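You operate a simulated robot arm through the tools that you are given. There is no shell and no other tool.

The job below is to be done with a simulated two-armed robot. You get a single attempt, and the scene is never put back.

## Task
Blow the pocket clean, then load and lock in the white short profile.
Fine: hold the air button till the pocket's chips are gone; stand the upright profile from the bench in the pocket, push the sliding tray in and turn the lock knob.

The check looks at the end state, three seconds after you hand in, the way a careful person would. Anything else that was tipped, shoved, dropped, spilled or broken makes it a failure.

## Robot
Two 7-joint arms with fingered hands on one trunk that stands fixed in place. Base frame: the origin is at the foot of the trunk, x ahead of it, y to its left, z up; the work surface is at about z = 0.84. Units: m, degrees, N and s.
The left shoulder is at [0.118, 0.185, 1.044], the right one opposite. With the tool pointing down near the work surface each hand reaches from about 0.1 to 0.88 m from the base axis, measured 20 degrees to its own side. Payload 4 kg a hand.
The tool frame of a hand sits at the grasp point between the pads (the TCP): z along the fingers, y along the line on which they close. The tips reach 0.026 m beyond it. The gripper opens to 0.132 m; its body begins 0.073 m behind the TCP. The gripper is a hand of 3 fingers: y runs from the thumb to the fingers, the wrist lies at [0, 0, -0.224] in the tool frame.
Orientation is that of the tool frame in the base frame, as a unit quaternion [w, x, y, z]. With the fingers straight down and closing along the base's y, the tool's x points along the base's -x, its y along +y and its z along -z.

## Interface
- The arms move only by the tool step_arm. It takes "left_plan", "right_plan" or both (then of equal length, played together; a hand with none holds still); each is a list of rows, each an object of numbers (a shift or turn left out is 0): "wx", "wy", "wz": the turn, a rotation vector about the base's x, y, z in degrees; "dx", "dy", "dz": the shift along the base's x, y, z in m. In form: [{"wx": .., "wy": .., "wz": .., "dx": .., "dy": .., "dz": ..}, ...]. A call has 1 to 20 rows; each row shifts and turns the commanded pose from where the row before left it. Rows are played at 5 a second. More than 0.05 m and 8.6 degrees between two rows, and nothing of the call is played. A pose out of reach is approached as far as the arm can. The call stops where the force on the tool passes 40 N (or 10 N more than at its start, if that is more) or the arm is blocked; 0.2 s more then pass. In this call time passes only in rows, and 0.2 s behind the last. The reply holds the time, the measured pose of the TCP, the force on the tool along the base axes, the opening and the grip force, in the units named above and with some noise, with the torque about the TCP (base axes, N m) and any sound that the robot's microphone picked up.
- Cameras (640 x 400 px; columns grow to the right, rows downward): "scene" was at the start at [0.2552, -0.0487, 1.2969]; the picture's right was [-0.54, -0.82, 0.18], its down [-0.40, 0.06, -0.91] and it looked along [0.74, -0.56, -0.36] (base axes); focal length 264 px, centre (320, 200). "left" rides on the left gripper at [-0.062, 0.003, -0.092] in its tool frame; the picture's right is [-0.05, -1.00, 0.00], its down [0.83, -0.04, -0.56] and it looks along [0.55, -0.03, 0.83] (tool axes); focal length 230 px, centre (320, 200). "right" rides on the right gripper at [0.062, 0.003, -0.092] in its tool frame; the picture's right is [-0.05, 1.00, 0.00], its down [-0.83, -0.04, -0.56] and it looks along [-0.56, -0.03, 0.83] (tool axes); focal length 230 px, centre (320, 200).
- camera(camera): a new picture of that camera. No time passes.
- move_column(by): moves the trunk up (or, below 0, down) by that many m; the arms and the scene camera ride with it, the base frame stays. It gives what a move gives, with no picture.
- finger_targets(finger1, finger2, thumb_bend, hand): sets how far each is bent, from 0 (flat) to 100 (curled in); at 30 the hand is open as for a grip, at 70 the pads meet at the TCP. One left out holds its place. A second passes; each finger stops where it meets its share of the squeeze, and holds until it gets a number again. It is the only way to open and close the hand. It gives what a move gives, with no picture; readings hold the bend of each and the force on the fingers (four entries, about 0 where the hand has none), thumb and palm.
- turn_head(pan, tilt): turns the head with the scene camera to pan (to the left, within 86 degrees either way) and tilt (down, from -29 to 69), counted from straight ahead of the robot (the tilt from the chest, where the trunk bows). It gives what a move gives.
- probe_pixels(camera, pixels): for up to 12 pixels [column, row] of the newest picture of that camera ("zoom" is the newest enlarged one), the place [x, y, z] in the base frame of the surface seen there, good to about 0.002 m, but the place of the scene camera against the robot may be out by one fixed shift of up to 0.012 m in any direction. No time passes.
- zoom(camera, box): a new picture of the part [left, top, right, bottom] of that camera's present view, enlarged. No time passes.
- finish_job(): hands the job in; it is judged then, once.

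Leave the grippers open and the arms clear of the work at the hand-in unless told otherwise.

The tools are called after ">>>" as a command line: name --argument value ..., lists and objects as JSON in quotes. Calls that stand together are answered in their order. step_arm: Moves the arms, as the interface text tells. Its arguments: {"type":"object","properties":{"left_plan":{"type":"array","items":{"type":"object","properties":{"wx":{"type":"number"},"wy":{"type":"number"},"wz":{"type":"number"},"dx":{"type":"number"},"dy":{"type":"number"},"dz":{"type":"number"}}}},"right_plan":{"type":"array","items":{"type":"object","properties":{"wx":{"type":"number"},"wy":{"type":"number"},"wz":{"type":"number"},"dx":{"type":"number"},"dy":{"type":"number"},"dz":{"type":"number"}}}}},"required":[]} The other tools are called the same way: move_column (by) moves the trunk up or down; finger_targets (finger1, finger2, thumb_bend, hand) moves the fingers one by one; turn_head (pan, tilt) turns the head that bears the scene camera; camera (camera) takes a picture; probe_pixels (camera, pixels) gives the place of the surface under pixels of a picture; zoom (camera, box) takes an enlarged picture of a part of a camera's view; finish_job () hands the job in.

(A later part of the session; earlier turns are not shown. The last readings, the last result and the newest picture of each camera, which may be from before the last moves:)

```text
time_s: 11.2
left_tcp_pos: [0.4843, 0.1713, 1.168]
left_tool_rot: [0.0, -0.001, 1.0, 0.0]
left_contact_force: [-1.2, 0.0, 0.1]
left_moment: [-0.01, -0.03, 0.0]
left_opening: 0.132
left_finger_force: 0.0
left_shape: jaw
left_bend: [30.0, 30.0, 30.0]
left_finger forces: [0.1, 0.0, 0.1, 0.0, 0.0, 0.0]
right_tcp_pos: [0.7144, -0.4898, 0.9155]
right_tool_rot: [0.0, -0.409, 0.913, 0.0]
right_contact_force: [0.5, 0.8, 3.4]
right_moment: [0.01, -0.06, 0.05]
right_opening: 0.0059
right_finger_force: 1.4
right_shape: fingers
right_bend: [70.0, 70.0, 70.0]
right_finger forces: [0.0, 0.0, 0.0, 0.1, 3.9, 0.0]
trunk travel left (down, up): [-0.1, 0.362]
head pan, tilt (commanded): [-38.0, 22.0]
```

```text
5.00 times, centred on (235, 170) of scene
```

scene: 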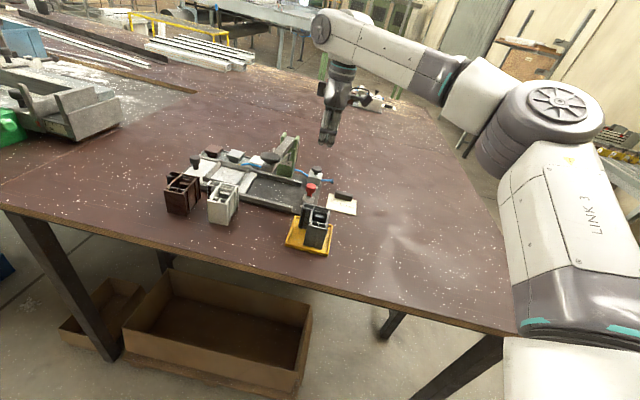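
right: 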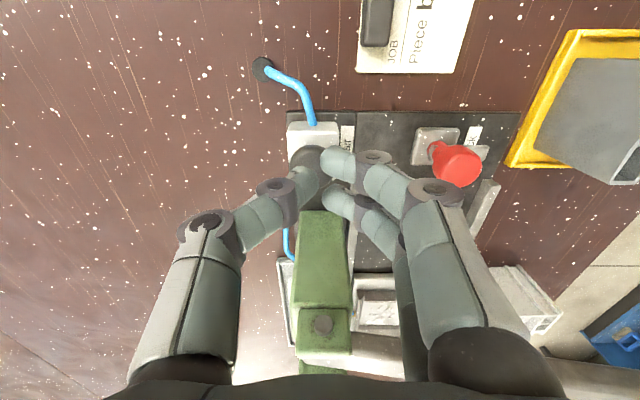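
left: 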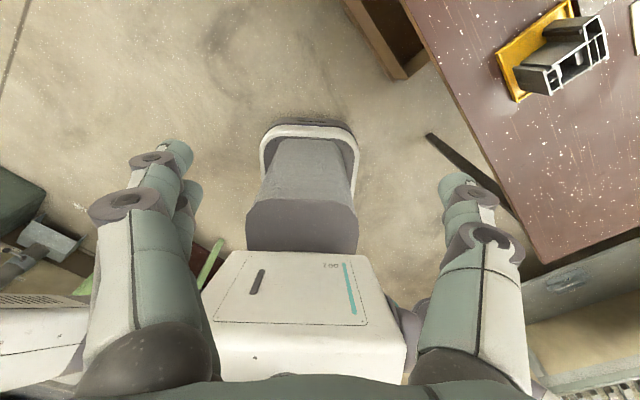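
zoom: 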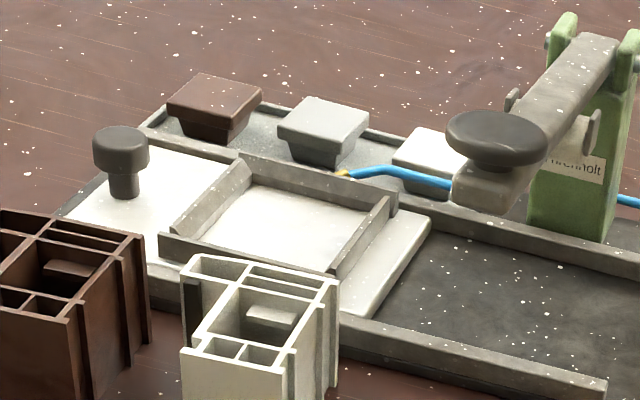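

The pocket floor now looks clean. I'll hold one more second to be safe, then lift off straight up.

>>> step_arm --right_plan '[{"dz": 0}, {"dz": 0}, {"dz": 0}, {"dz": 0}, {"dz": 0}]'

>>> step_arm --right_plan '[{"dz": 0.01}, {"dz": 0.02}, {"dz": 0.03}, {"dz": 0.04}, {"dz": 0.04}, {"dz": 0.04}, {"dz": 0.03}]'

>>> zoom --camera "scene" --box '[170, 120, 370, 245]'

>>> zoom --camera "right" --box '[250, 80, 490, 260]'

```text
time_s: 12.4
left_tcp_pos: [0.4849, 0.1719, 1.1697]
left_tool_rot: [0.0, 0.0, 1.0, 0.0]
left_contact_force: [-0.4, -1.1, -0.2]
left_moment: [0.06, -0.01, 0.0]
left_opening: 0.1319
left_finger_force: 0.1
left_shape: jaw
left_bend: [30.0, 30.0, 30.0]
left_finger forces: [0.0, 0.0, 0.0, 0.1, 0.1, 0.0]
right_tcp_pos: [0.7159, -0.4893, 0.916]
right_tool_rot: [0.0, -0.409, 0.913, 0.0]
right_contact_force: [1.8, 0.4, 3.6]
right_moment: [0.0, -0.08, -0.01]
right_opening: 0.0055
right_finger_force: 2.0
right_shape: fingers
right_bend: [70.0, 70.0, 70.0]
right_finger forces: [0.0, 0.0, 0.0, 0.0, 3.9, 0.0]
trunk travel left (down, up): [-0.1, 0.362]
head pan, tilt (commanded): [-38.0, 22.0]
```

```text
time_s: 14.0
left_tcp_pos: [0.4852, 0.171, 1.1689]
left_tool_rot: [0.0, 0.0, 1.0, 0.0]
left_contact_force: [1.2, 0.9, 0.1]
left_moment: [-0.01, 0.02, -0.02]
left_opening: 0.1318
left_finger_force: 0.0
left_shape: jaw
left_bend: [30.0, 30.0, 30.0]
left_finger forces: [0.0, 0.0, 0.0, 0.0, 0.0, 0.1]
right_tcp_pos: [0.7149, -0.4868, 1.1231]
right_tool_rot: [0.0, -0.409, 0.913, 0.0]
right_contact_force: [-0.3, -0.9, 0.0]
right_moment: [0.0, -0.03, -0.04]
right_opening: 0.0059
right_finger_force: 0.0
right_shape: fingers
right_bend: [70.0, 70.0, 70.0]
right_finger forces: [0.0, 0.0, 0.1, 0.1, 0.0, 0.0]
trunk travel left (down, up): [-0.1, 0.362]
head pan, tilt (commanded): [-38.0, 22.0]
```

```text
3.20 times, centred on (270, 182) of scene
```

zoom: 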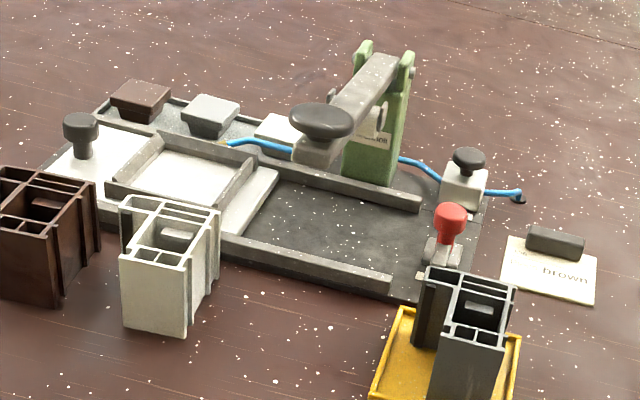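

```text
2.22 times, centred on (370, 170) of right
```

zoom: 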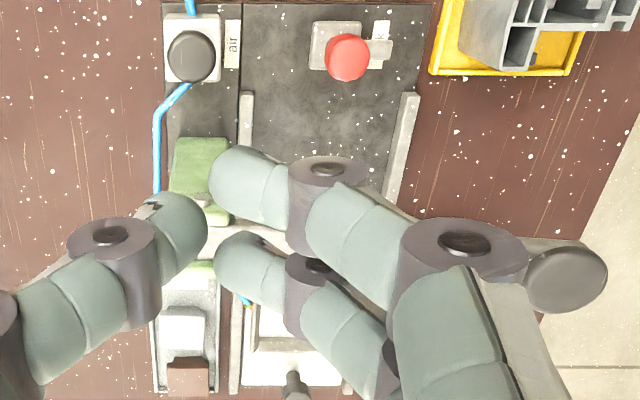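

The pocket is clean and the button is released. Over the white profile, the wrist camera at the present yaw would come too near the swing arm's disc, so I'll open the hand partway and turn it the other way, to yaw -131.8°. I'll do that in stages at a safe height.

>>> finger_targets --hand "right" --finger1 42 --finger2 42 --thumb_bend 42

>>> step_arm --right_plan '[{"dx": -0.0195, "dy": 0.0316, "dz": 0.0157, "wz": -8.04}, {"dx": -0.0195, "dy": 0.0316, "dz": 0.0157, "wz": -8.04}, {"dx": -0.0195, "dy": 0.0316, "dz": 0.0157, "wz": -8.04}, {"dx": -0.0195, "dy": 0.0316, "dz": 0.0157, "wz": -8.04}, {"dx": -0.0195, "dy": 0.0316, "dz": 0.0157, "wz": -8.04}, {"dx": -0.0195, "dy": 0.0316, "dz": 0.0157, "wz": -8.04}]'

>>> step_arm --right_plan '[{"wz": -8.5}, {"wz": -8.5}, {"wz": -8.5}, {"wz": -8.5}, {"wz": -8.5}, {"wz": -8.5}, {"wz": -8.5}, {"wz": -8.5}]'

>>> camera --camera "scene"

```text
time_s: 15.0
left_tcp_pos: [0.4853, 0.1702, 1.1689]
left_tool_rot: [0.0, 0.0, 1.0, 0.0]
left_contact_force: [-0.4, -0.9, -0.9]
left_moment: [0.02, -0.04, 0.0]
left_opening: 0.1319
left_finger_force: 0.1
left_shape: jaw
left_bend: [30.0, 30.0, 30.0]
left_finger forces: [0.0, 0.0, 0.0, 0.0, 0.0, 0.0]
right_tcp_pos: [0.7144, -0.4867, 1.1232]
right_tool_rot: [0.0, -0.409, 0.913, 0.001]
right_contact_force: [-0.3, -0.5, 0.3]
right_moment: [-0.01, -0.02, 0.0]
right_opening: 0.0942
right_finger_force: 0.1
right_shape: fingers
right_bend: [42.0, 42.0, 42.0]
right_finger forces: [0.0, 0.0, 0.0, 0.0, 0.0, 0.0]
trunk travel left (down, up): [-0.1, 0.362]
head pan, tilt (commanded): [-38.0, 22.0]
```

```text
time_s: 16.4
left_tcp_pos: [0.4841, 0.1707, 1.1691]
left_tool_rot: [0.0, 0.0, 1.0, -0.001]
left_contact_force: [-0.1, -0.2, 0.0]
left_moment: [-0.01, -0.03, -0.03]
left_opening: 0.1319
left_finger_force: 0.1
left_shape: jaw
left_bend: [30.0, 30.0, 30.0]
left_finger forces: [0.1, 0.0, 0.1, 0.0, 0.1, 0.0]
right_tcp_pos: [0.5976, -0.2932, 1.2233]
right_tool_rot: [0.0, 0.0, 1.0, 0.0]
right_contact_force: [-0.3, -0.2, -0.3]
right_moment: [-0.01, 0.0, 0.02]
right_opening: 0.0944
right_finger_force: 0.0
right_shape: fingers
right_bend: [42.0, 42.0, 42.0]
right_finger forces: [0.0, 0.0, 0.0, 0.0, 0.0, 0.0]
trunk travel left (down, up): [-0.1, 0.362]
head pan, tilt (commanded): [-38.0, 22.0]
```

```text
time_s: 18.2
left_tcp_pos: [0.4849, 0.1703, 1.1682]
left_tool_rot: [0.0, 0.0, 1.0, 0.0]
left_contact_force: [-1.2, -0.3, -1.2]
left_moment: [0.0, 0.02, 0.0]
left_opening: 0.1321
left_finger_force: 0.0
left_shape: jaw
left_bend: [30.0, 30.0, 30.0]
left_finger forces: [0.0, 0.1, 0.0, 0.0, 0.0, 0.1]
right_tcp_pos: [0.5982, -0.3002, 1.218]
right_tool_rot: [-0.001, 0.559, 0.829, 0.0]
right_contact_force: [-0.1, -0.4, 0.1]
right_moment: [-0.01, 0.02, 0.02]
right_opening: 0.0944
right_finger_force: 0.1
right_shape: fingers
right_bend: [42.0, 42.0, 42.0]
right_finger forces: [0.1, 0.0, 0.0, 0.1, 0.0, 0.1]
trunk travel left (down, up): [-0.1, 0.362]
head pan, tilt (commanded): [-38.0, 22.0]
```

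```text
taken
```

scene: 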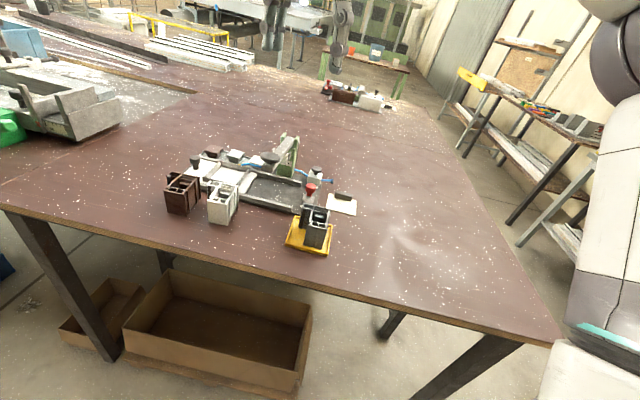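

The turn reached -68° as commanded with nothing in the way. I'll turn the remaining -63.8°.

>>> step_arm --right_plan '[{"wz": -7.975}, {"wz": -7.975}, {"wz": -7.975}, {"wz": -7.975}, {"wz": -7.975}, {"wz": -7.975}, {"wz": -7.975}, {"wz": -7.975}]'

>>> camera --camera "right"

>>> camera --camera "scene"

```text
time_s: 20.0
left_tcp_pos: [0.4855, 0.1693, 1.1686]
left_tool_rot: [0.0, 0.0, 1.0, -0.001]
left_contact_force: [0.0, 0.2, -0.7]
left_moment: [0.02, -0.02, 0.02]
left_opening: 0.132
left_finger_force: 0.0
left_shape: jaw
left_bend: [30.0, 30.0, 30.0]
left_finger forces: [0.0, 0.0, 0.0, 0.1, 0.0, 0.1]
right_tcp_pos: [0.5991, -0.3008, 1.2199]
right_tool_rot: [0.0, 0.913, 0.407, 0.0]
right_contact_force: [-0.6, 0.0, 0.4]
right_moment: [0.0, 0.0, 0.02]
right_opening: 0.0942
right_finger_force: 0.0
right_shape: fingers
right_bend: [42.0, 42.0, 42.0]
right_finger forces: [0.1, 0.1, 0.0, 0.0, 0.0, 0.0]
trunk travel left (down, up): [-0.1, 0.362]
head pan, tilt (commanded): [-38.0, 22.0]
```

```text
taken
```

right: 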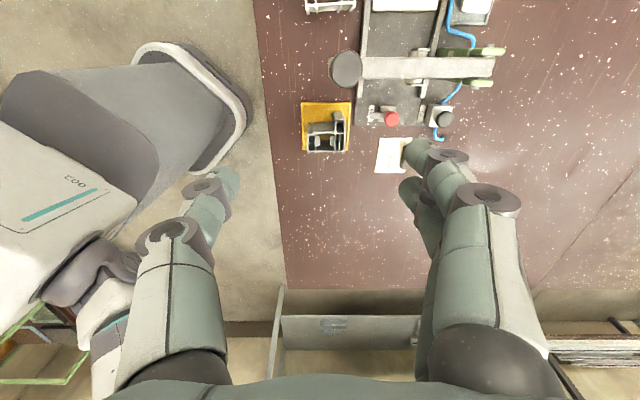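

```text
taken
```

scene: 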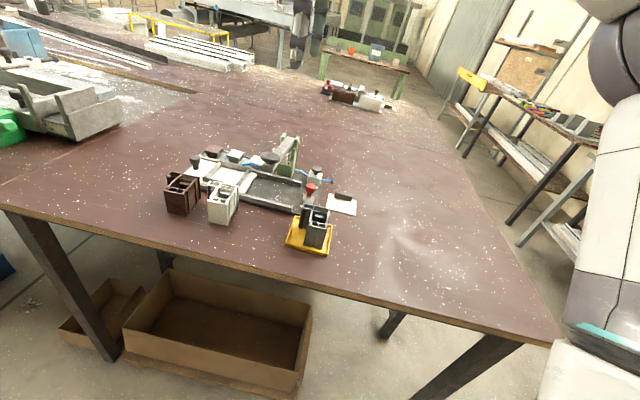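

The hand reached yaw -131.8° and the camera now sits on the tray side. I'll move above the white profile at (0.697, -0.219), staying at z = 1.10 and clear of the disc.

>>> step_arm --right_plan '[{"dx": 0.01944, "dy": 0.01614, "dz": -0.024}, {"dx": 0.01944, "dy": 0.01614, "dz": -0.024}, {"dx": 0.01944, "dy": 0.01614, "dz": -0.024}, {"dx": 0.01944, "dy": 0.01614, "dz": -0.024}, {"dx": 0.01944, "dy": 0.01614, "dz": -0.024}]'

>>> camera --camera "right"

>>> camera --camera "scene"

```text
time_s: 21.2
left_tcp_pos: [0.4871, 0.1693, 1.1675]
left_tool_rot: [-0.001, 0.0, 1.0, 0.0]
left_contact_force: [-0.2, -0.9, -0.2]
left_moment: [-0.02, 0.05, 0.05]
left_opening: 0.1321
left_finger_force: 0.0
left_shape: jaw
left_bend: [30.0, 30.0, 30.0]
left_finger forces: [0.1, 0.0, 0.1, 0.1, 0.0, 0.0]
right_tcp_pos: [0.6888, -0.2251, 1.0956]
right_tool_rot: [0.0, 0.913, 0.407, 0.001]
right_contact_force: [1.1, 0.5, 0.6]
right_moment: [-0.03, 0.05, 0.01]
right_opening: 0.0945
right_finger_force: 0.0
right_shape: fingers
right_bend: [42.0, 42.0, 42.0]
right_finger forces: [0.1, 0.0, 0.0, 0.0, 0.1, 0.1]
right hand out of reach, approached as far as the arm can: row 5
trunk travel left (down, up): [-0.1, 0.362]
head pan, tilt (commanded): [-38.0, 22.0]
```

```text
taken
```

right: 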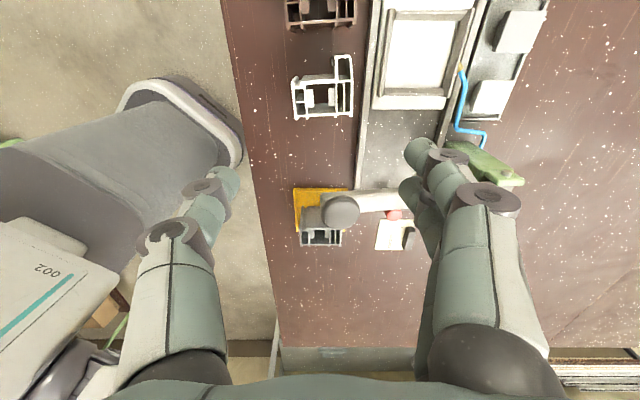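

```text
taken
```

scene: 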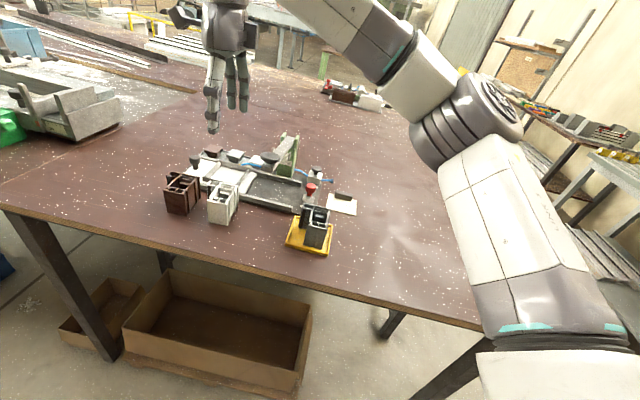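

The reply says this yaw ran out of reach at row 5, stopping near (0.689, -0.225), so the pocket would be out of reach too. I need another grasp direction, so I'll measure the disc at (341, 210) exactly, along with the gap to the brown profile.

>>> zoom --camera "right" --box '[270, 0, 460, 120]'

>>> probe_pixels --camera "right" --pixels '[[341, 210], [323, 210], [359, 208], [341, 195], [341, 225], [375, 203], [405, 200], [296, 95], [293, 118], [349, 113], [348, 58], [335, 60]]'

>>> probe_pixels --camera "right" --pixels '[[288, 27], [354, 24], [300, 95], [336, 75], [388, 15], [383, 95], [471, 15], [443, 100], [398, 90], [448, 92], [440, 70], [395, 60]]'

```text
3.33 times, centred on (365, 60) of right
```

zoom: 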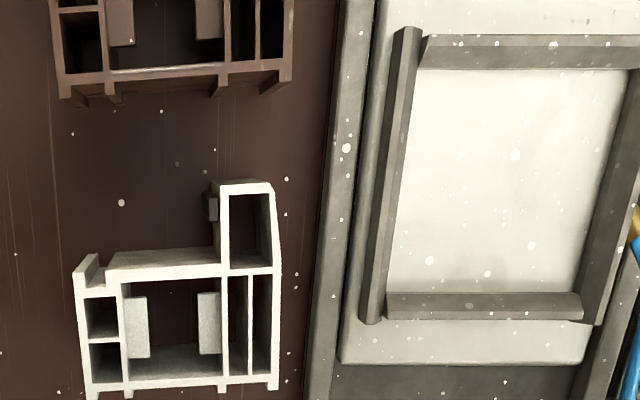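

```text
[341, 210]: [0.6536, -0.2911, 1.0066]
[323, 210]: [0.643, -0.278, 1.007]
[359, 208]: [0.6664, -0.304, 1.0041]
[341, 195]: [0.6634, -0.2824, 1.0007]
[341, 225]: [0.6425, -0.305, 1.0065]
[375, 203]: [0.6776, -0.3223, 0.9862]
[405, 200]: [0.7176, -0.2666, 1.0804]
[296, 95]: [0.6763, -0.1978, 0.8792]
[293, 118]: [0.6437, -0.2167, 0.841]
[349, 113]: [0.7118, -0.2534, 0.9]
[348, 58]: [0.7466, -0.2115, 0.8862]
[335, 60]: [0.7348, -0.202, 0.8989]
```

```text
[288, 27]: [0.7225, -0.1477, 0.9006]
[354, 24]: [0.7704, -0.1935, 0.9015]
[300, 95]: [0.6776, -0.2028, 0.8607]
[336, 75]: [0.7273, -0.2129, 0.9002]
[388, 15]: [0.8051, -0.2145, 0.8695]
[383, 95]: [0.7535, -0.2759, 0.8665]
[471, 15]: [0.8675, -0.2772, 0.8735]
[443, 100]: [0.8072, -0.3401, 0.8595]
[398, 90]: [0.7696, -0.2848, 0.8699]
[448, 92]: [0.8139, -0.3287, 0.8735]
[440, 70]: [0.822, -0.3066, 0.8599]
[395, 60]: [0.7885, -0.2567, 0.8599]
```

The disc sits at about (0.654, -0.292), z 0.98 to 1.007, radius 0.02. A grasp at yaw +48° with the palm leaned about 18° away from the disc, about the closing axis, would clear it with the pads still flush. I'll rise a little and turn back to +48.2°.

>>> step_arm --right_plan '[{"dz": 0.02, "wz": 8.5}, {"dz": 0.02, "wz": 8.5}, {"dz": 0.02, "wz": 8.5}, {"wz": 8.5}, {"wz": 8.5}, {"wz": 8.5}, {"wz": 8.5}, {"wz": 8.5}, {"wz": 8.5}, {"wz": 8.5}, {"wz": 8.5}]'

>>> step_arm --right_plan '[{"wz": 8.5}, {"wz": 8.5}, {"wz": 8.5}, {"wz": 8.5}, {"wz": 8.5}, {"wz": 8.5}, {"wz": 8.5}, {"wz": 8.5}, {"wz": 8.5}, {"wz": 8.5}, {"wz": 1.5}]'

```text
time_s: 23.6
left_tcp_pos: [0.4846, 0.1706, 1.1682]
left_tool_rot: [0.0, 0.0, 1.0, 0.0]
left_contact_force: [0.9, -0.2, 0.8]
left_moment: [-0.02, 0.0, 0.01]
left_opening: 0.1318
left_finger_force: 0.1
left_shape: jaw
left_bend: [30.0, 30.0, 30.0]
left_finger forces: [0.0, 0.0, 0.0, 0.0, 0.1, 0.0]
right_tcp_pos: [0.6697, -0.2376, 1.1469]
right_tool_rot: [0.0, 0.327, 0.945, 0.002]
right_contact_force: [-0.4, -0.2, -0.1]
right_moment: [0.01, 0.02, -0.01]
right_opening: 0.0942
right_finger_force: 0.1
right_shape: fingers
right_bend: [42.0, 42.0, 42.0]
right_finger forces: [0.1, 0.0, 0.0, 0.1, 0.0, 0.0]
right hand out of reach, approached as far as the arm can: row 1, 2, 3
trunk travel left (down, up): [-0.1, 0.362]
head pan, tilt (commanded): [-38.0, 22.0]
```

```text
time_s: 26.0
left_tcp_pos: [0.486, 0.1704, 1.1691]
left_tool_rot: [0.001, 0.0, 1.0, 0.0]
left_contact_force: [-0.3, -0.6, 0.3]
left_moment: [-0.02, 0.05, -0.01]
left_opening: 0.1321
left_finger_force: 0.0
left_shape: jaw
left_bend: [30.0, 30.0, 30.0]
left_finger forces: [0.0, 0.0, 0.1, 0.0, 0.0, 0.0]
right_tcp_pos: [0.6692, -0.2385, 1.1466]
right_tool_rot: [0.0, -0.41, 0.912, 0.0]
right_contact_force: [0.1, -0.5, 1.0]
right_moment: [0.0, 0.01, 0.04]
right_opening: 0.0941
right_finger_force: 0.1
right_shape: fingers
right_bend: [42.0, 42.0, 42.0]
right_finger forces: [0.0, 0.0, 0.1, 0.0, 0.0, 0.0]
trunk travel left (down, up): [-0.1, 0.362]
head pan, tilt (commanded): [-38.0, 22.0]
```

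The hand is at yaw +48.4°, near (0.669, -0.238, 1.147). Before I grip anything I'll test whether the pocket can be reached with an 18° lean: tilt, then move above the pocket at (0.809, -0.273), empty-handed.

>>> step_arm --right_plan '[{"wx": -4.473, "wy": 4.0}, {"wx": -4.473, "wy": 4.0}, {"wx": -4.473, "wy": 4.0}, {"dx": 0.0348, "dy": -0.0087, "dz": -0.0217}, {"dx": 0.0348, "dy": -0.0087, "dz": -0.0217}, {"dx": 0.0348, "dy": -0.0087, "dz": -0.0217}, {"dx": 0.0348, "dy": -0.0087, "dz": -0.0217}]'

>>> camera --camera "scene"

>>> camera --camera "right"

```text
time_s: 27.6
left_tcp_pos: [0.487, 0.1693, 1.1683]
left_tool_rot: [-0.001, -0.001, 1.0, 0.0]
left_contact_force: [0.8, -1.1, -0.2]
left_moment: [0.01, 0.05, 0.03]
left_opening: 0.1319
left_finger_force: 0.1
left_shape: jaw
left_bend: [30.0, 30.0, 30.0]
left_finger forces: [0.0, 0.0, 0.1, 0.1, 0.0, 0.0]
right_tcp_pos: [0.7089, -0.3308, 0.9958]
right_tool_rot: [-0.142, -0.404, 0.901, -0.064]
right_contact_force: [1.8, 2.7, 6.7]
right_moment: [0.38, 0.29, -0.21]
right_opening: 0.095
right_finger_force: 3.6
right_shape: fingers
right_bend: [42.0, 39.0, 42.0]
right_finger forces: [0.0, 6.9, 0.0, 0.1, 0.0, 0.1]
right hand out of reach, approached as far as the arm can: row 1, 2, 3, 4, 5, 6, 7
trunk travel left (down, up): [-0.1, 0.362]
head pan, tilt (commanded): [-38.0, 22.0]
```

```text
taken
```

scene: 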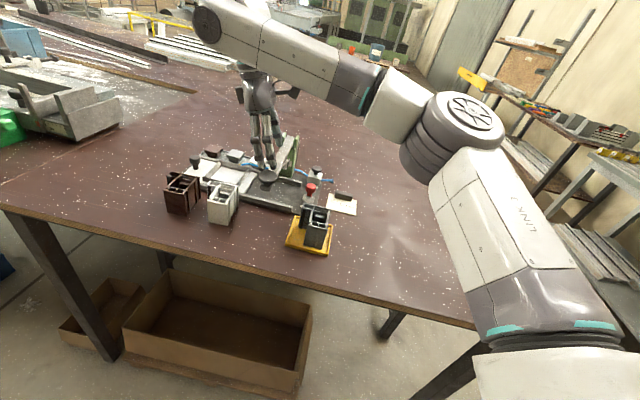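

```text
taken
```

right: 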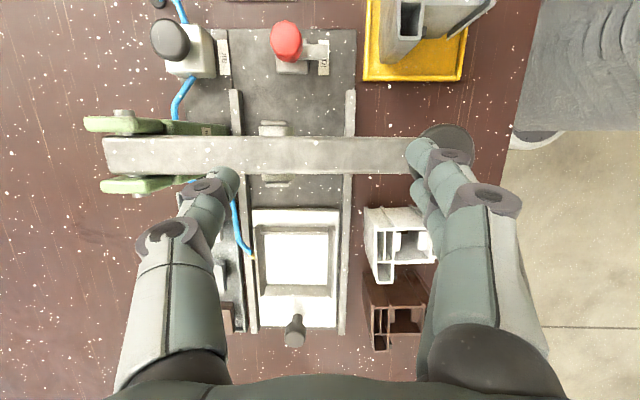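

The tilt was out of reach, and the hand sank toward the swing arm: finger 2 touches it with about 7 N, at TCP (0.709, -0.331, 0.996). I'll lift straight up in small steps at once.

>>> step_arm --right_plan '[{"dz": 0.01}, {"dz": 0.015}]'

>>> camera --camera "right"

>>> zoom --camera "scene" --box '[200, 90, 340, 215]'

```text
time_s: 28.2
left_tcp_pos: [0.4844, 0.1704, 1.169]
left_tool_rot: [0.0, 0.0, 1.0, 0.001]
left_contact_force: [-0.4, 1.1, 0.3]
left_moment: [0.02, -0.01, 0.0]
left_opening: 0.132
left_finger_force: 0.1
left_shape: jaw
left_bend: [30.0, 30.0, 30.0]
left_finger forces: [0.1, 0.0, 0.1, 0.1, 0.1, 0.0]
right_tcp_pos: [0.6995, -0.3336, 1.0182]
right_tool_rot: [-0.142, -0.404, 0.901, -0.064]
right_contact_force: [0.6, -1.9, 0.3]
right_moment: [0.04, 0.05, -0.03]
right_opening: 0.0948
right_finger_force: 0.6
right_shape: fingers
right_bend: [42.0, 42.0, 42.0]
right_finger forces: [0.1, 1.6, 0.0, 0.0, 0.0, 0.1]
right hand out of reach, approached as far as the arm can: row 1, 2
trunk travel left (down, up): [-0.1, 0.362]
head pan, tilt (commanded): [-38.0, 22.0]
```

```text
taken
```

right: 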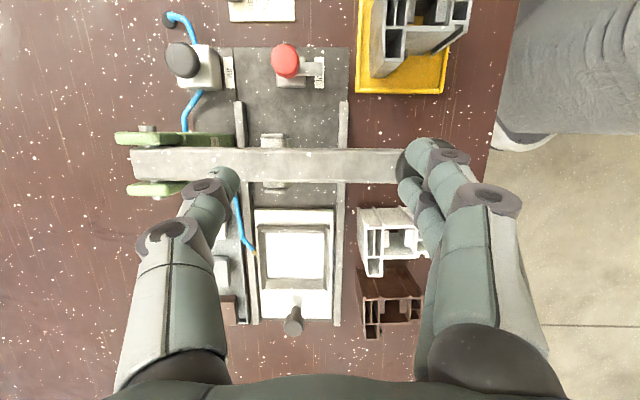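

```text
3.20 times, centred on (270, 152) of scene
```

zoom: 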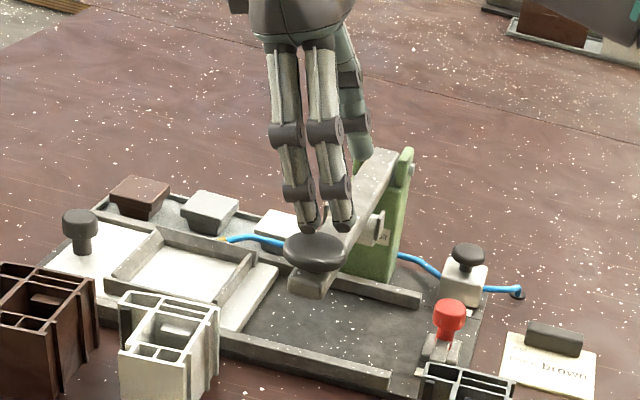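

Finger 2 still touches lightly at 1.6 N, and the swing arm's disc has dropped from about row 157 to row 168. I'll undo the tilt step by step while rising, and see whether the arm springs back.

>>> step_arm --right_plan '[{"dz": 0.015, "wx": 2.24, "wy": -2.0}, {"dz": 0.015, "wx": 2.24, "wy": -2.0}]'

>>> zoom --camera "scene" --box '[200, 90, 340, 215]'

```text
time_s: 28.8
left_tcp_pos: [0.4856, 0.1709, 1.1692]
left_tool_rot: [-0.001, 0.001, 1.0, 0.0]
left_contact_force: [0.2, -0.9, -0.2]
left_moment: [0.0, 0.03, -0.02]
left_opening: 0.132
left_finger_force: 0.1
left_shape: jaw
left_bend: [30.0, 30.0, 30.0]
left_finger forces: [0.1, 0.0, 0.0, 0.0, 0.1, 0.0]
right_tcp_pos: [0.7, -0.3332, 1.0484]
right_tool_rot: [-0.096, -0.407, 0.908, -0.042]
right_contact_force: [-0.1, -0.4, 0.4]
right_moment: [-0.06, -0.01, 0.0]
right_opening: 0.0947
right_finger_force: 0.1
right_shape: fingers
right_bend: [42.0, 42.0, 42.0]
right_finger forces: [0.0, 0.0, 0.1, 0.1, 0.0, 0.0]
trunk travel left (down, up): [-0.1, 0.362]
head pan, tilt (commanded): [-38.0, 22.0]
```

```text
3.20 times, centred on (270, 152) of scene
```

zoom: 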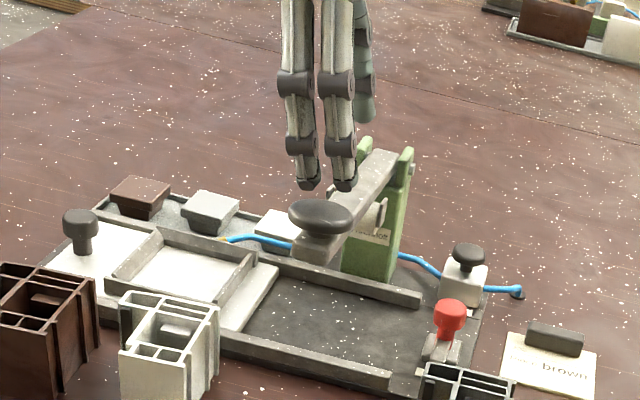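

The disc is back at row 157, so the swing arm is sprung and has returned to its old place. The reach trouble probably comes from the wrist being high relative to the shoulder, so I'll finish undoing the tilt, rise, and then raise the trunk.

>>> step_arm --right_plan '[{"dz": 0.02, "wx": 2.98, "wy": -2.67}, {"dz": 0.02, "wx": 2.98, "wy": -2.67}, {"dz": 0.02, "wx": 2.98, "wy": -2.67}]'

>>> move_column --by 0.15

>>> camera --camera "scene"

```text
time_s: 29.6
left_tcp_pos: [0.4849, 0.1712, 1.1687]
left_tool_rot: [-0.001, -0.001, 1.0, 0.0]
left_contact_force: [0.2, 0.7, 0.2]
left_moment: [0.0, -0.07, -0.01]
left_opening: 0.1316
left_finger_force: 0.0
left_shape: jaw
left_bend: [30.0, 30.0, 30.0]
left_finger forces: [0.0, 0.0, 0.1, 0.0, 0.0, 0.0]
right_tcp_pos: [0.6986, -0.3321, 1.1065]
right_tool_rot: [0.001, -0.41, 0.912, 0.0]
right_contact_force: [0.4, -0.1, 0.8]
right_moment: [0.01, -0.01, 0.01]
right_opening: 0.095
right_finger_force: 0.1
right_shape: fingers
right_bend: [42.0, 42.0, 42.0]
right_finger forces: [0.0, 0.0, 0.0, 0.1, 0.1, 0.0]
trunk travel left (down, up): [-0.1, 0.362]
head pan, tilt (commanded): [-38.0, 22.0]
```

```text
time_s: 31.3
left_tcp_pos: [0.4888, 0.1707, 1.316]
left_tool_rot: [0.001, 0.0, 1.0, 0.0]
left_contact_force: [0.1, -0.6, -0.2]
left_moment: [-0.05, -0.01, 0.01]
left_opening: 0.1319
left_finger_force: 0.1
left_shape: jaw
left_bend: [30.0, 30.0, 30.0]
left_finger forces: [0.0, 0.0, 0.0, 0.0, 0.0, 0.0]
right_tcp_pos: [0.6555, -0.3328, 1.3348]
right_tool_rot: [0.05, -0.407, 0.912, -0.022]
right_contact_force: [0.5, -0.3, 0.1]
right_moment: [-0.02, -0.01, -0.01]
right_opening: 0.0948
right_finger_force: 0.1
right_shape: fingers
right_bend: [42.0, 42.0, 42.0]
right_finger forces: [0.0, 0.0, 0.1, 0.0, 0.1, 0.0]
trunk travel left (down, up): [-0.25, 0.212]
head pan, tilt (commanded): [-38.0, 22.0]
```

```text
taken
```

scene: 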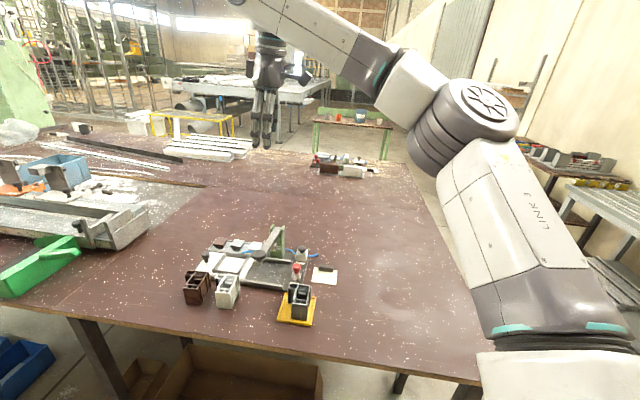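

After the rise the right hand reads (0.656, -0.333, 1.335) with a slight tilt, not the plain rise I expected. I'll play a zero row to see where the commanded pose stands.

>>> step_arm --right_plan '[{"dz": 0}, {"dz": 0}]'

```text
time_s: 31.9
left_tcp_pos: [0.4889, 0.1698, 1.3172]
left_tool_rot: [0.0, 0.0, 1.0, 0.0]
left_contact_force: [-0.2, 1.0, 0.3]
left_moment: [0.01, -0.02, -0.01]
left_opening: 0.1321
left_finger_force: 0.1
left_shape: jaw
left_bend: [30.0, 30.0, 30.0]
left_finger forces: [0.1, 0.0, 0.1, 0.1, 0.0, 0.0]
right_tcp_pos: [0.6569, -0.3335, 1.3351]
right_tool_rot: [0.05, -0.408, 0.911, -0.023]
right_contact_force: [-0.4, 0.2, 0.1]
right_moment: [-0.03, -0.03, 0.03]
right_opening: 0.0951
right_finger_force: 0.0
right_shape: fingers
right_bend: [42.0, 42.0, 42.0]
right_finger forces: [0.1, 0.0, 0.0, 0.1, 0.0, 0.1]
trunk travel left (down, up): [-0.25, 0.212]
head pan, tilt (commanded): [-38.0, 22.0]
```

The hand is pitched by 6.3° about the base y axis. I'll correct that in one row while coming down, then turn in stages to about -130° at (0.60, -0.30, 1.25).

>>> step_arm --right_plan '[{"wy": 6.3, "dz": -0.01}, {"dx": -0.014, "dy": 0.0085, "dz": -0.025, "wz": -8.5}, {"dx": -0.014, "dy": 0.0085, "dz": -0.025, "wz": -8.5}, {"dx": -0.014, "dy": 0.0085, "dz": -0.025, "wz": -8.5}, {"dx": -0.014, "dy": 0.0085, "wz": -8.5}, {"wz": -8.5}, {"wz": -8.5}, {"wz": -8.5}, {"wz": -8.5}, {"wz": -8.5}, {"wz": -8.5}]'

>>> step_arm --right_plan '[{"wz": -8.5}, {"wz": -8.5}, {"wz": -8.5}, {"wz": -8.5}, {"wz": -8.5}, {"wz": -8.5}, {"wz": -8.5}, {"wz": -8.5}, {"wz": -8.5}, {"wz": -8.5}]'

```text
time_s: 34.3
left_tcp_pos: [0.4876, 0.1697, 1.3166]
left_tool_rot: [0.0, 0.0, 1.0, 0.0]
left_contact_force: [-0.1, -0.6, 0.7]
left_moment: [-0.02, -0.04, -0.01]
left_opening: 0.1318
left_finger_force: 0.1
left_shape: jaw
left_bend: [30.0, 30.0, 30.0]
left_finger forces: [0.0, 0.1, 0.0, 0.0, 0.1, 0.0]
right_tcp_pos: [0.5878, -0.3005, 1.2418]
right_tool_rot: [0.001, 0.317, 0.948, 0.001]
right_contact_force: [0.7, -0.1, -0.2]
right_moment: [-0.01, 0.01, -0.02]
right_opening: 0.0951
right_finger_force: 0.0
right_shape: fingers
right_bend: [42.0, 42.0, 42.0]
right_finger forces: [0.0, 0.0, 0.0, 0.0, 0.0, 0.1]
right hand out of reach, approached as far as the arm can: row 1
trunk travel left (down, up): [-0.25, 0.212]
head pan, tilt (commanded): [-38.0, 22.0]
```

```text
time_s: 36.5
left_tcp_pos: [0.4861, 0.17, 1.3176]
left_tool_rot: [0.0, 0.0, 1.0, -0.001]
left_contact_force: [-0.1, -0.4, 0.0]
left_moment: [0.0, 0.0, 0.02]
left_opening: 0.1321
left_finger_force: 0.0
left_shape: jaw
left_bend: [30.0, 30.0, 30.0]
left_finger forces: [0.1, 0.0, 0.0, 0.1, 0.0, 0.1]
right_tcp_pos: [0.5889, -0.3014, 1.2442]
right_tool_rot: [0.0, 0.874, 0.485, 0.0]
right_contact_force: [0.0, -0.1, -0.2]
right_moment: [-0.04, -0.01, -0.01]
right_opening: 0.0952
right_finger_force: 0.1
right_shape: fingers
right_bend: [42.0, 42.0, 42.0]
right_finger forces: [0.1, 0.0, 0.1, 0.0, 0.0, 0.0]
trunk travel left (down, up): [-0.25, 0.212]
head pan, tilt (commanded): [-38.0, 22.0]
```

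The hand is at yaw -122° with nothing blocking. I'll turn to about -130.3° and move over the white profile at z = 1.13.

>>> step_arm --right_plan '[{"wz": -8.4}, {"dx": 0.0216, "dy": 0.0164, "dz": -0.0228}, {"dx": 0.0216, "dy": 0.0164, "dz": -0.0228}, {"dx": 0.0216, "dy": 0.0164, "dz": -0.0228}, {"dx": 0.0216, "dy": 0.0164, "dz": -0.0228}, {"dx": 0.0216, "dy": 0.0164, "dz": -0.0228}]'

>>> camera --camera "right"

```text
time_s: 37.9
left_tcp_pos: [0.4877, 0.1708, 1.3178]
left_tool_rot: [0.0, 0.0, 1.0, 0.0]
left_contact_force: [0.1, -0.1, 0.5]
left_moment: [0.0, -0.03, 0.01]
left_opening: 0.1317
left_finger_force: 0.0
left_shape: jaw
left_bend: [30.0, 30.0, 30.0]
left_finger forces: [0.1, 0.1, 0.1, 0.1, 0.1, 0.1]
right_tcp_pos: [0.6717, -0.2349, 1.1234]
right_tool_rot: [0.001, 0.907, 0.422, 0.001]
right_contact_force: [0.3, 0.3, 0.0]
right_moment: [-0.01, -0.02, -0.02]
right_opening: 0.0949
right_finger_force: 0.0
right_shape: fingers
right_bend: [42.0, 42.0, 42.0]
right_finger forces: [0.0, 0.0, 0.1, 0.0, 0.0, 0.0]
right hand out of reach, approached as far as the arm can: row 5, 6
trunk travel left (down, up): [-0.25, 0.212]
head pan, tilt (commanded): [-38.0, 22.0]
```

```text
taken
```

right: 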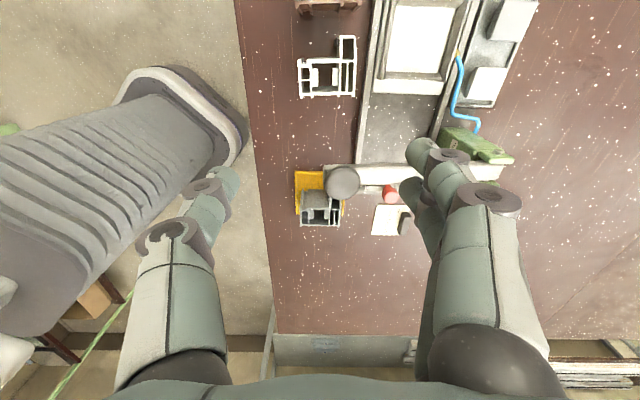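

This yaw fails even nearer in, so it's a joint limit. A better choice is to grip across the 40 mm body at yaw -41.7°, with the thumb on the fixture's inner side and the two fingers in the 49 mm gap to the brown piece; this clears the disc and needs less reach. I'll turn back by +88.5° at this height.

>>> step_arm --right_plan '[{"dx": -0.005, "wz": 8.045}, {"dx": -0.005, "wz": 8.045}, {"wz": 8.045}, {"wz": 8.045}, {"wz": 8.045}, {"wz": 8.045}, {"wz": 8.045}, {"wz": 8.045}, {"wz": 8.045}, {"wz": 8.045}, {"wz": 8.045}]'

>>> camera --camera "right"

```text
time_s: 40.3
left_tcp_pos: [0.4885, 0.1702, 1.3175]
left_tool_rot: [-0.001, 0.0, 1.0, 0.0]
left_contact_force: [0.3, -0.6, 0.0]
left_moment: [-0.01, 0.03, -0.02]
left_opening: 0.1319
left_finger_force: 0.1
left_shape: jaw
left_bend: [30.0, 30.0, 30.0]
left_finger forces: [0.0, 0.0, 0.0, 0.1, 0.0, 0.1]
right_tcp_pos: [0.6602, -0.2339, 1.1251]
right_tool_rot: [0.0, 0.354, 0.935, -0.001]
right_contact_force: [0.7, -0.1, 1.0]
right_moment: [0.02, 0.01, 0.0]
right_opening: 0.0947
right_finger_force: 0.0
right_shape: fingers
right_bend: [42.0, 42.0, 42.0]
right_finger forces: [0.0, 0.1, 0.1, 0.0, 0.0, 0.0]
trunk travel left (down, up): [-0.25, 0.212]
head pan, tilt (commanded): [-38.0, 22.0]
```

```text
taken
```

right: 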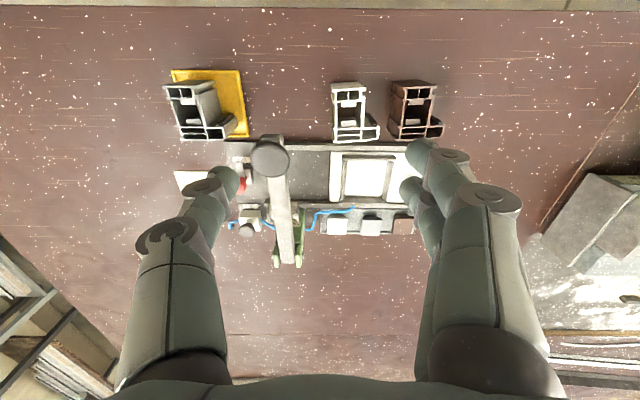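

This view is well aligned at yaw -41.5°, with the white profile at (352, 110), the brown at (412, 110) and the pocket at (366, 175). Before gripping I'll test the placing spot empty-handed: sideways first at z≈1.10, then down a little.

>>> step_arm --right_plan '[{"dx": 0.0324, "dy": -0.0089, "dz": -0.006}, {"dx": 0.0324, "dy": -0.0089, "dz": -0.006}, {"dx": 0.0324, "dy": -0.0089, "dz": -0.006}, {"dx": 0.0324, "dy": -0.0089, "dz": -0.006}]'

>>> camera --camera "right"

```text
time_s: 41.3
left_tcp_pos: [0.489, 0.17, 1.3176]
left_tool_rot: [-0.001, 0.001, 1.0, 0.0]
left_contact_force: [-0.3, 0.6, -0.2]
left_moment: [0.03, 0.03, -0.02]
left_opening: 0.1318
left_finger_force: 0.1
left_shape: jaw
left_bend: [30.0, 30.0, 30.0]
left_finger forces: [0.0, 0.1, 0.0, 0.1, 0.1, 0.0]
right_tcp_pos: [0.7049, -0.3036, 1.0933]
right_tool_rot: [0.001, 0.356, 0.935, 0.0]
right_contact_force: [1.0, -0.2, -1.0]
right_moment: [0.0, 0.03, 0.0]
right_opening: 0.0949
right_finger_force: 0.1
right_shape: fingers
right_bend: [42.0, 42.0, 42.0]
right_finger forces: [0.0, 0.0, 0.0, 0.1, 0.0, 0.0]
right hand out of reach, approached as far as the arm can: row 1, 2, 3, 4
trunk travel left (down, up): [-0.25, 0.212]
head pan, tilt (commanded): [-38.0, 22.0]
```

```text
taken
```

right: 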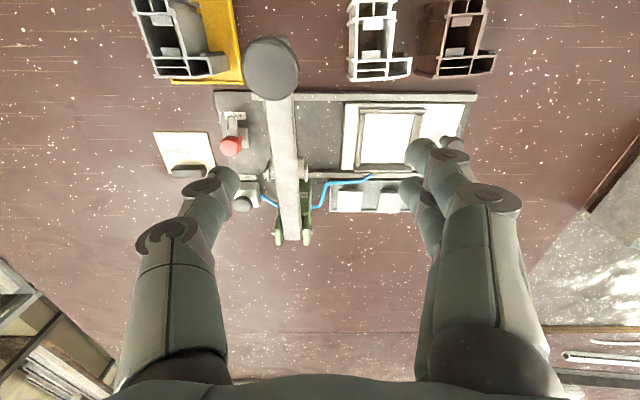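

That was out of reach too: the hand stopped at (0.705, -0.304, 1.093), while earlier it reached farther out on the right side. I'll look at the arm's shape in the scene picture to see which joint is stuck.

>>> camera --camera "scene"

>>> camera --camera "left"

```text
taken
```

scene: 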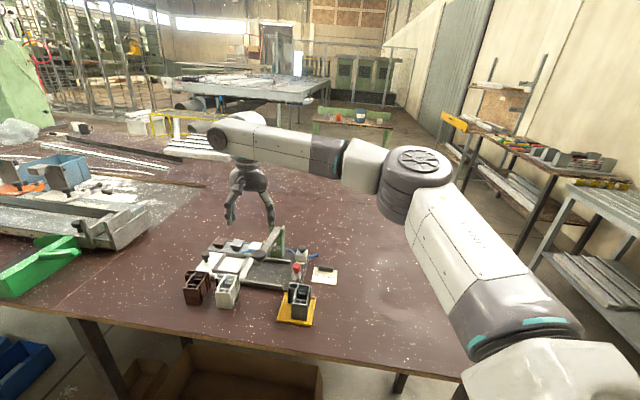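

```text
taken
```

left: 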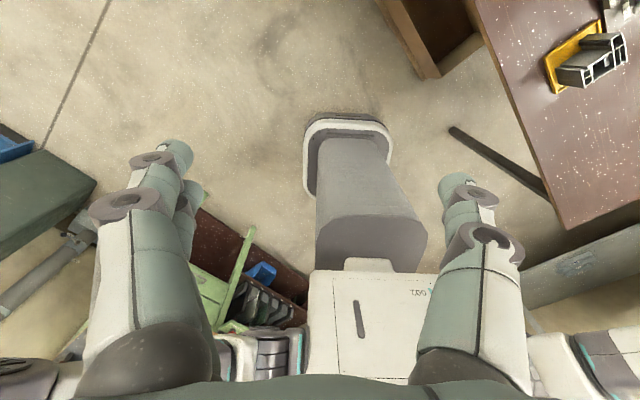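

The arm lies nearly flat with its elbow out to the right, and the elbow is not yet straight. I'll probe the elbow (420, 160), upper arm, forearm and wrist to understand the joint angles.

>>> probe_pixels --camera "scene" --pixels '[[420, 160], [405, 200], [470, 250], [530, 340], [300, 150], [345, 165], [222, 138], [245, 165], [580, 345]]'

```text
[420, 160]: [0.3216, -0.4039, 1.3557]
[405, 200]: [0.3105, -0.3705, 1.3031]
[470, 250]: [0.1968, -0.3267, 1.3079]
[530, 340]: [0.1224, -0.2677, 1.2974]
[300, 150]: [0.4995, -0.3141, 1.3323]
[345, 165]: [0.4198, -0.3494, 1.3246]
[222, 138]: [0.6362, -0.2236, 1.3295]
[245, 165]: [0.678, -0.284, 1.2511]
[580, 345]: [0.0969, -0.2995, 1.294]
```

The elbow sits at about (0.33, -0.41, 1.30), so the arm isn't fully stretched; the stop seems to come from the wrist bend at this height. Leaning the palm toward the robot, about the closing axis of this grasp, should ease it and also clears the disc. I'll go back and up to (0.66, -0.235, 1.15) and lean 18°.

>>> step_arm --right_plan '[{"dx": -0.011, "dy": 0.017, "dz": 0.015}, {"dx": -0.011, "dy": 0.017, "dz": 0.015}, {"dx": -0.011, "dy": 0.017, "dz": 0.015}, {"dx": -0.011, "dy": 0.017, "dz": 0.012}, {"wx": -3.99, "wy": -4.48}, {"wx": -3.99, "wy": -4.48}, {"wx": -3.99, "wy": -4.48}]'

```text
time_s: 42.9
left_tcp_pos: [0.4887, 0.1711, 1.3183]
left_tool_rot: [0.0, 0.0, 1.0, 0.0]
left_contact_force: [0.4, -0.2, 0.5]
left_moment: [-0.02, 0.0, 0.05]
left_opening: 0.1321
left_finger_force: 0.0
left_shape: jaw
left_bend: [30.0, 30.0, 30.0]
left_finger forces: [0.1, 0.0, 0.0, 0.0, 0.1, 0.0]
right_tcp_pos: [0.661, -0.2349, 1.1516]
right_tool_rot: [0.147, 0.352, 0.923, -0.057]
right_contact_force: [-0.4, -0.3, 1.2]
right_moment: [-0.03, 0.0, 0.02]
right_opening: 0.0951
right_finger_force: 0.0
right_shape: fingers
right_bend: [42.0, 42.0, 42.0]
right_finger forces: [0.0, 0.1, 0.0, 0.1, 0.0, 0.0]
trunk travel left (down, up): [-0.25, 0.212]
head pan, tilt (commanded): [-38.0, 22.0]
```

The lean succeeded with no reach warning. I'll move toward the pocket in short calls and watch for warnings.

>>> step_arm --right_plan '[{"dx": 0.0322, "dy": -0.0086, "dz": -0.01}, {"dx": 0.0322, "dy": -0.0086, "dz": -0.01}]'

```text
time_s: 43.5
left_tcp_pos: [0.4889, 0.1689, 1.317]
left_tool_rot: [-0.001, 0.0, 1.0, 0.001]
left_contact_force: [1.1, -0.6, -0.1]
left_moment: [-0.01, -0.03, 0.01]
left_opening: 0.1319
left_finger_force: 0.0
left_shape: jaw
left_bend: [30.0, 30.0, 30.0]
left_finger forces: [0.0, 0.0, 0.0, 0.1, 0.0, 0.0]
right_tcp_pos: [0.7153, -0.2615, 1.1299]
right_tool_rot: [0.148, 0.351, 0.923, -0.055]
right_contact_force: [0.3, 0.2, 1.7]
right_moment: [0.02, -0.02, -0.01]
right_opening: 0.0949
right_finger_force: 0.0
right_shape: fingers
right_bend: [42.0, 42.0, 42.0]
right_finger forces: [0.0, 0.0, 0.0, 0.0, 0.0, 0.0]
right hand out of reach, approached as far as the arm can: row 2
trunk travel left (down, up): [-0.25, 0.212]
head pan, tilt (commanded): [-38.0, 22.0]
```

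The limit seems tied to the wrist's position at this height rather than to the hand's attitude. I'll try lower down, away from the swing arm: back toward (0.68, -0.19) beside the lever, then down to z≈1.0 above the profiles' 0.90 tops.

>>> step_arm --right_plan '[{"dx": -0.012, "dy": 0.024}, {"dx": -0.012, "dy": 0.024}, {"dx": -0.011, "dy": 0.024}]'

>>> camera --camera "right"

```text
time_s: 44.3
left_tcp_pos: [0.4873, 0.1715, 1.3174]
left_tool_rot: [0.0, 0.0, 1.0, 0.0]
left_contact_force: [-0.3, -0.1, 0.0]
left_moment: [0.03, 0.0, 0.02]
left_opening: 0.1319
left_finger_force: 0.2
left_shape: jaw
left_bend: [30.0, 30.0, 30.0]
left_finger forces: [0.1, 0.0, 0.0, 0.0, 0.0, 0.0]
right_tcp_pos: [0.6638, -0.1981, 1.1289]
right_tool_rot: [0.148, 0.352, 0.923, -0.055]
right_contact_force: [-0.5, 0.3, -0.3]
right_moment: [0.01, -0.03, -0.01]
right_opening: 0.0951
right_finger_force: 0.1
right_shape: fingers
right_bend: [42.0, 42.0, 42.0]
right_finger forces: [0.1, 0.0, 0.1, 0.0, 0.0, 0.0]
right hand out of reach, approached as far as the arm can: row 1, 2, 3
trunk travel left (down, up): [-0.25, 0.212]
head pan, tilt (commanded): [-38.0, 22.0]
```

```text
taken
```

right: 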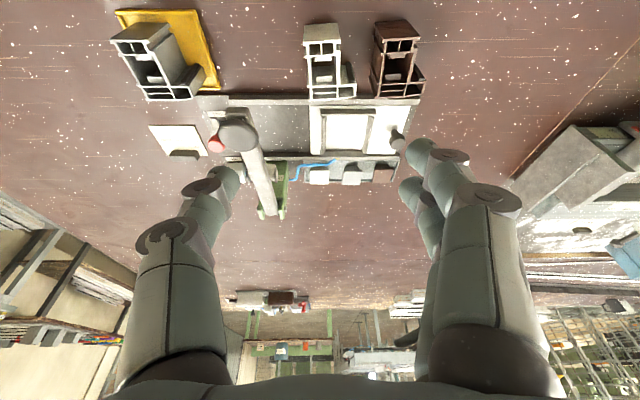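

The stops fit a forearm swinging about an elbow that stays put, so the shoulder is holding at this height. I'll lower to z≈1.0 here, clear of the disc by about 25 mm, and see whether the reach opens up.

>>> step_arm --right_plan '[{"dz": -0.03}, {"dz": -0.03}, {"dz": -0.03}, {"dz": -0.03}]'

>>> camera --camera "scene"

>>> probe_pixels --camera "scene" --pixels '[[420, 160], [405, 200], [470, 250], [300, 150], [345, 165]]'

```text
time_s: 45.3
left_tcp_pos: [0.4882, 0.1696, 1.3178]
left_tool_rot: [0.001, -0.001, 1.0, 0.0]
left_contact_force: [0.2, 0.4, 0.0]
left_moment: [-0.04, -0.01, -0.05]
left_opening: 0.132
left_finger_force: 0.0
left_shape: jaw
left_bend: [30.0, 30.0, 30.0]
left_finger forces: [0.0, 0.1, 0.1, 0.0, 0.0, 0.0]
right_tcp_pos: [0.6615, -0.2017, 1.0104]
right_tool_rot: [0.148, 0.351, 0.923, -0.054]
right_contact_force: [0.6, -0.2, 0.1]
right_moment: [0.01, 0.01, -0.01]
right_opening: 0.095
right_finger_force: 0.1
right_shape: fingers
right_bend: [42.0, 42.0, 42.0]
right_finger forces: [0.0, 0.1, 0.1, 0.0, 0.0, 0.0]
right hand out of reach, approached as far as the arm can: row 4
trunk travel left (down, up): [-0.25, 0.212]
head pan, tilt (commanded): [-38.0, 22.0]
```

```text
taken
```

scene: 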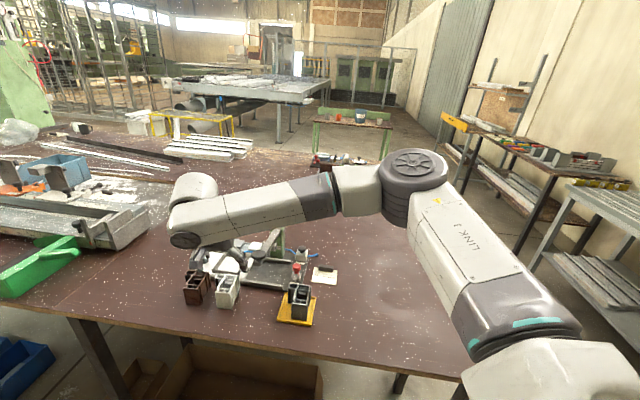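

```text
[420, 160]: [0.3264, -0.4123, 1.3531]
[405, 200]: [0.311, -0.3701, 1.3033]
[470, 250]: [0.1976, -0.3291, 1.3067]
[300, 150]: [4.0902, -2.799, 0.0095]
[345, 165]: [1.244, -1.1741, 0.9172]
```

The probes confirm the upper arm hasn't moved and only the forearm swings, so the big yaw turns have left the arm in a bad posture. I'll rise, undo the lean and go back to the starting pose to restore it.

>>> step_arm --right_plan '[{"dz": 0.03}, {"dz": 0.03}, {"dz": 0.03}, {"dx": -0.02, "dz": 0.03}, {"dx": -0.03, "dy": -0.01, "dz": 0.03, "wx": 3.99, "wy": 4.48}, {"dx": -0.03, "dy": -0.02, "dz": 0.03, "wx": 3.99, "wy": 4.48}, {"dx": -0.03, "dy": -0.03, "dz": 0.03, "wx": 3.99, "wy": 4.48}, {"dx": -0.03, "dy": -0.03, "dz": 0.02, "wz": 8.3}, {"dx": -0.03, "dy": -0.03, "dz": 0.02, "wz": 8.3}, {"dx": -0.03, "dy": -0.03, "dz": 0.02, "wz": 8.3}, {"dx": -0.03, "dy": -0.03, "dz": 0.02, "wz": 8.3}, {"dx": -0.01, "dy": -0.03, "dz": 0.02, "wz": 8.3}]'

>>> camera --camera "scene"

```text
refused: row 7 steps farther than a row can; nothing moved
```

```text
taken
```

scene: 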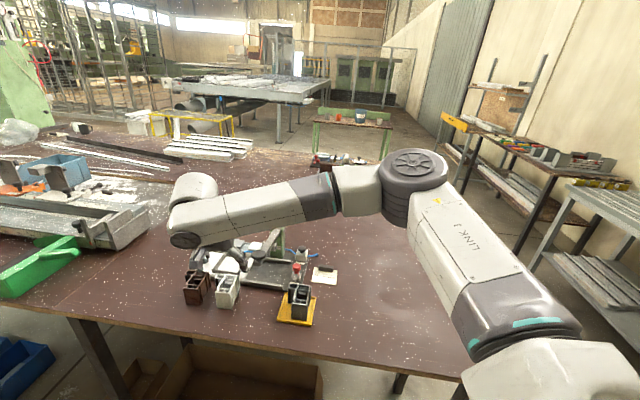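

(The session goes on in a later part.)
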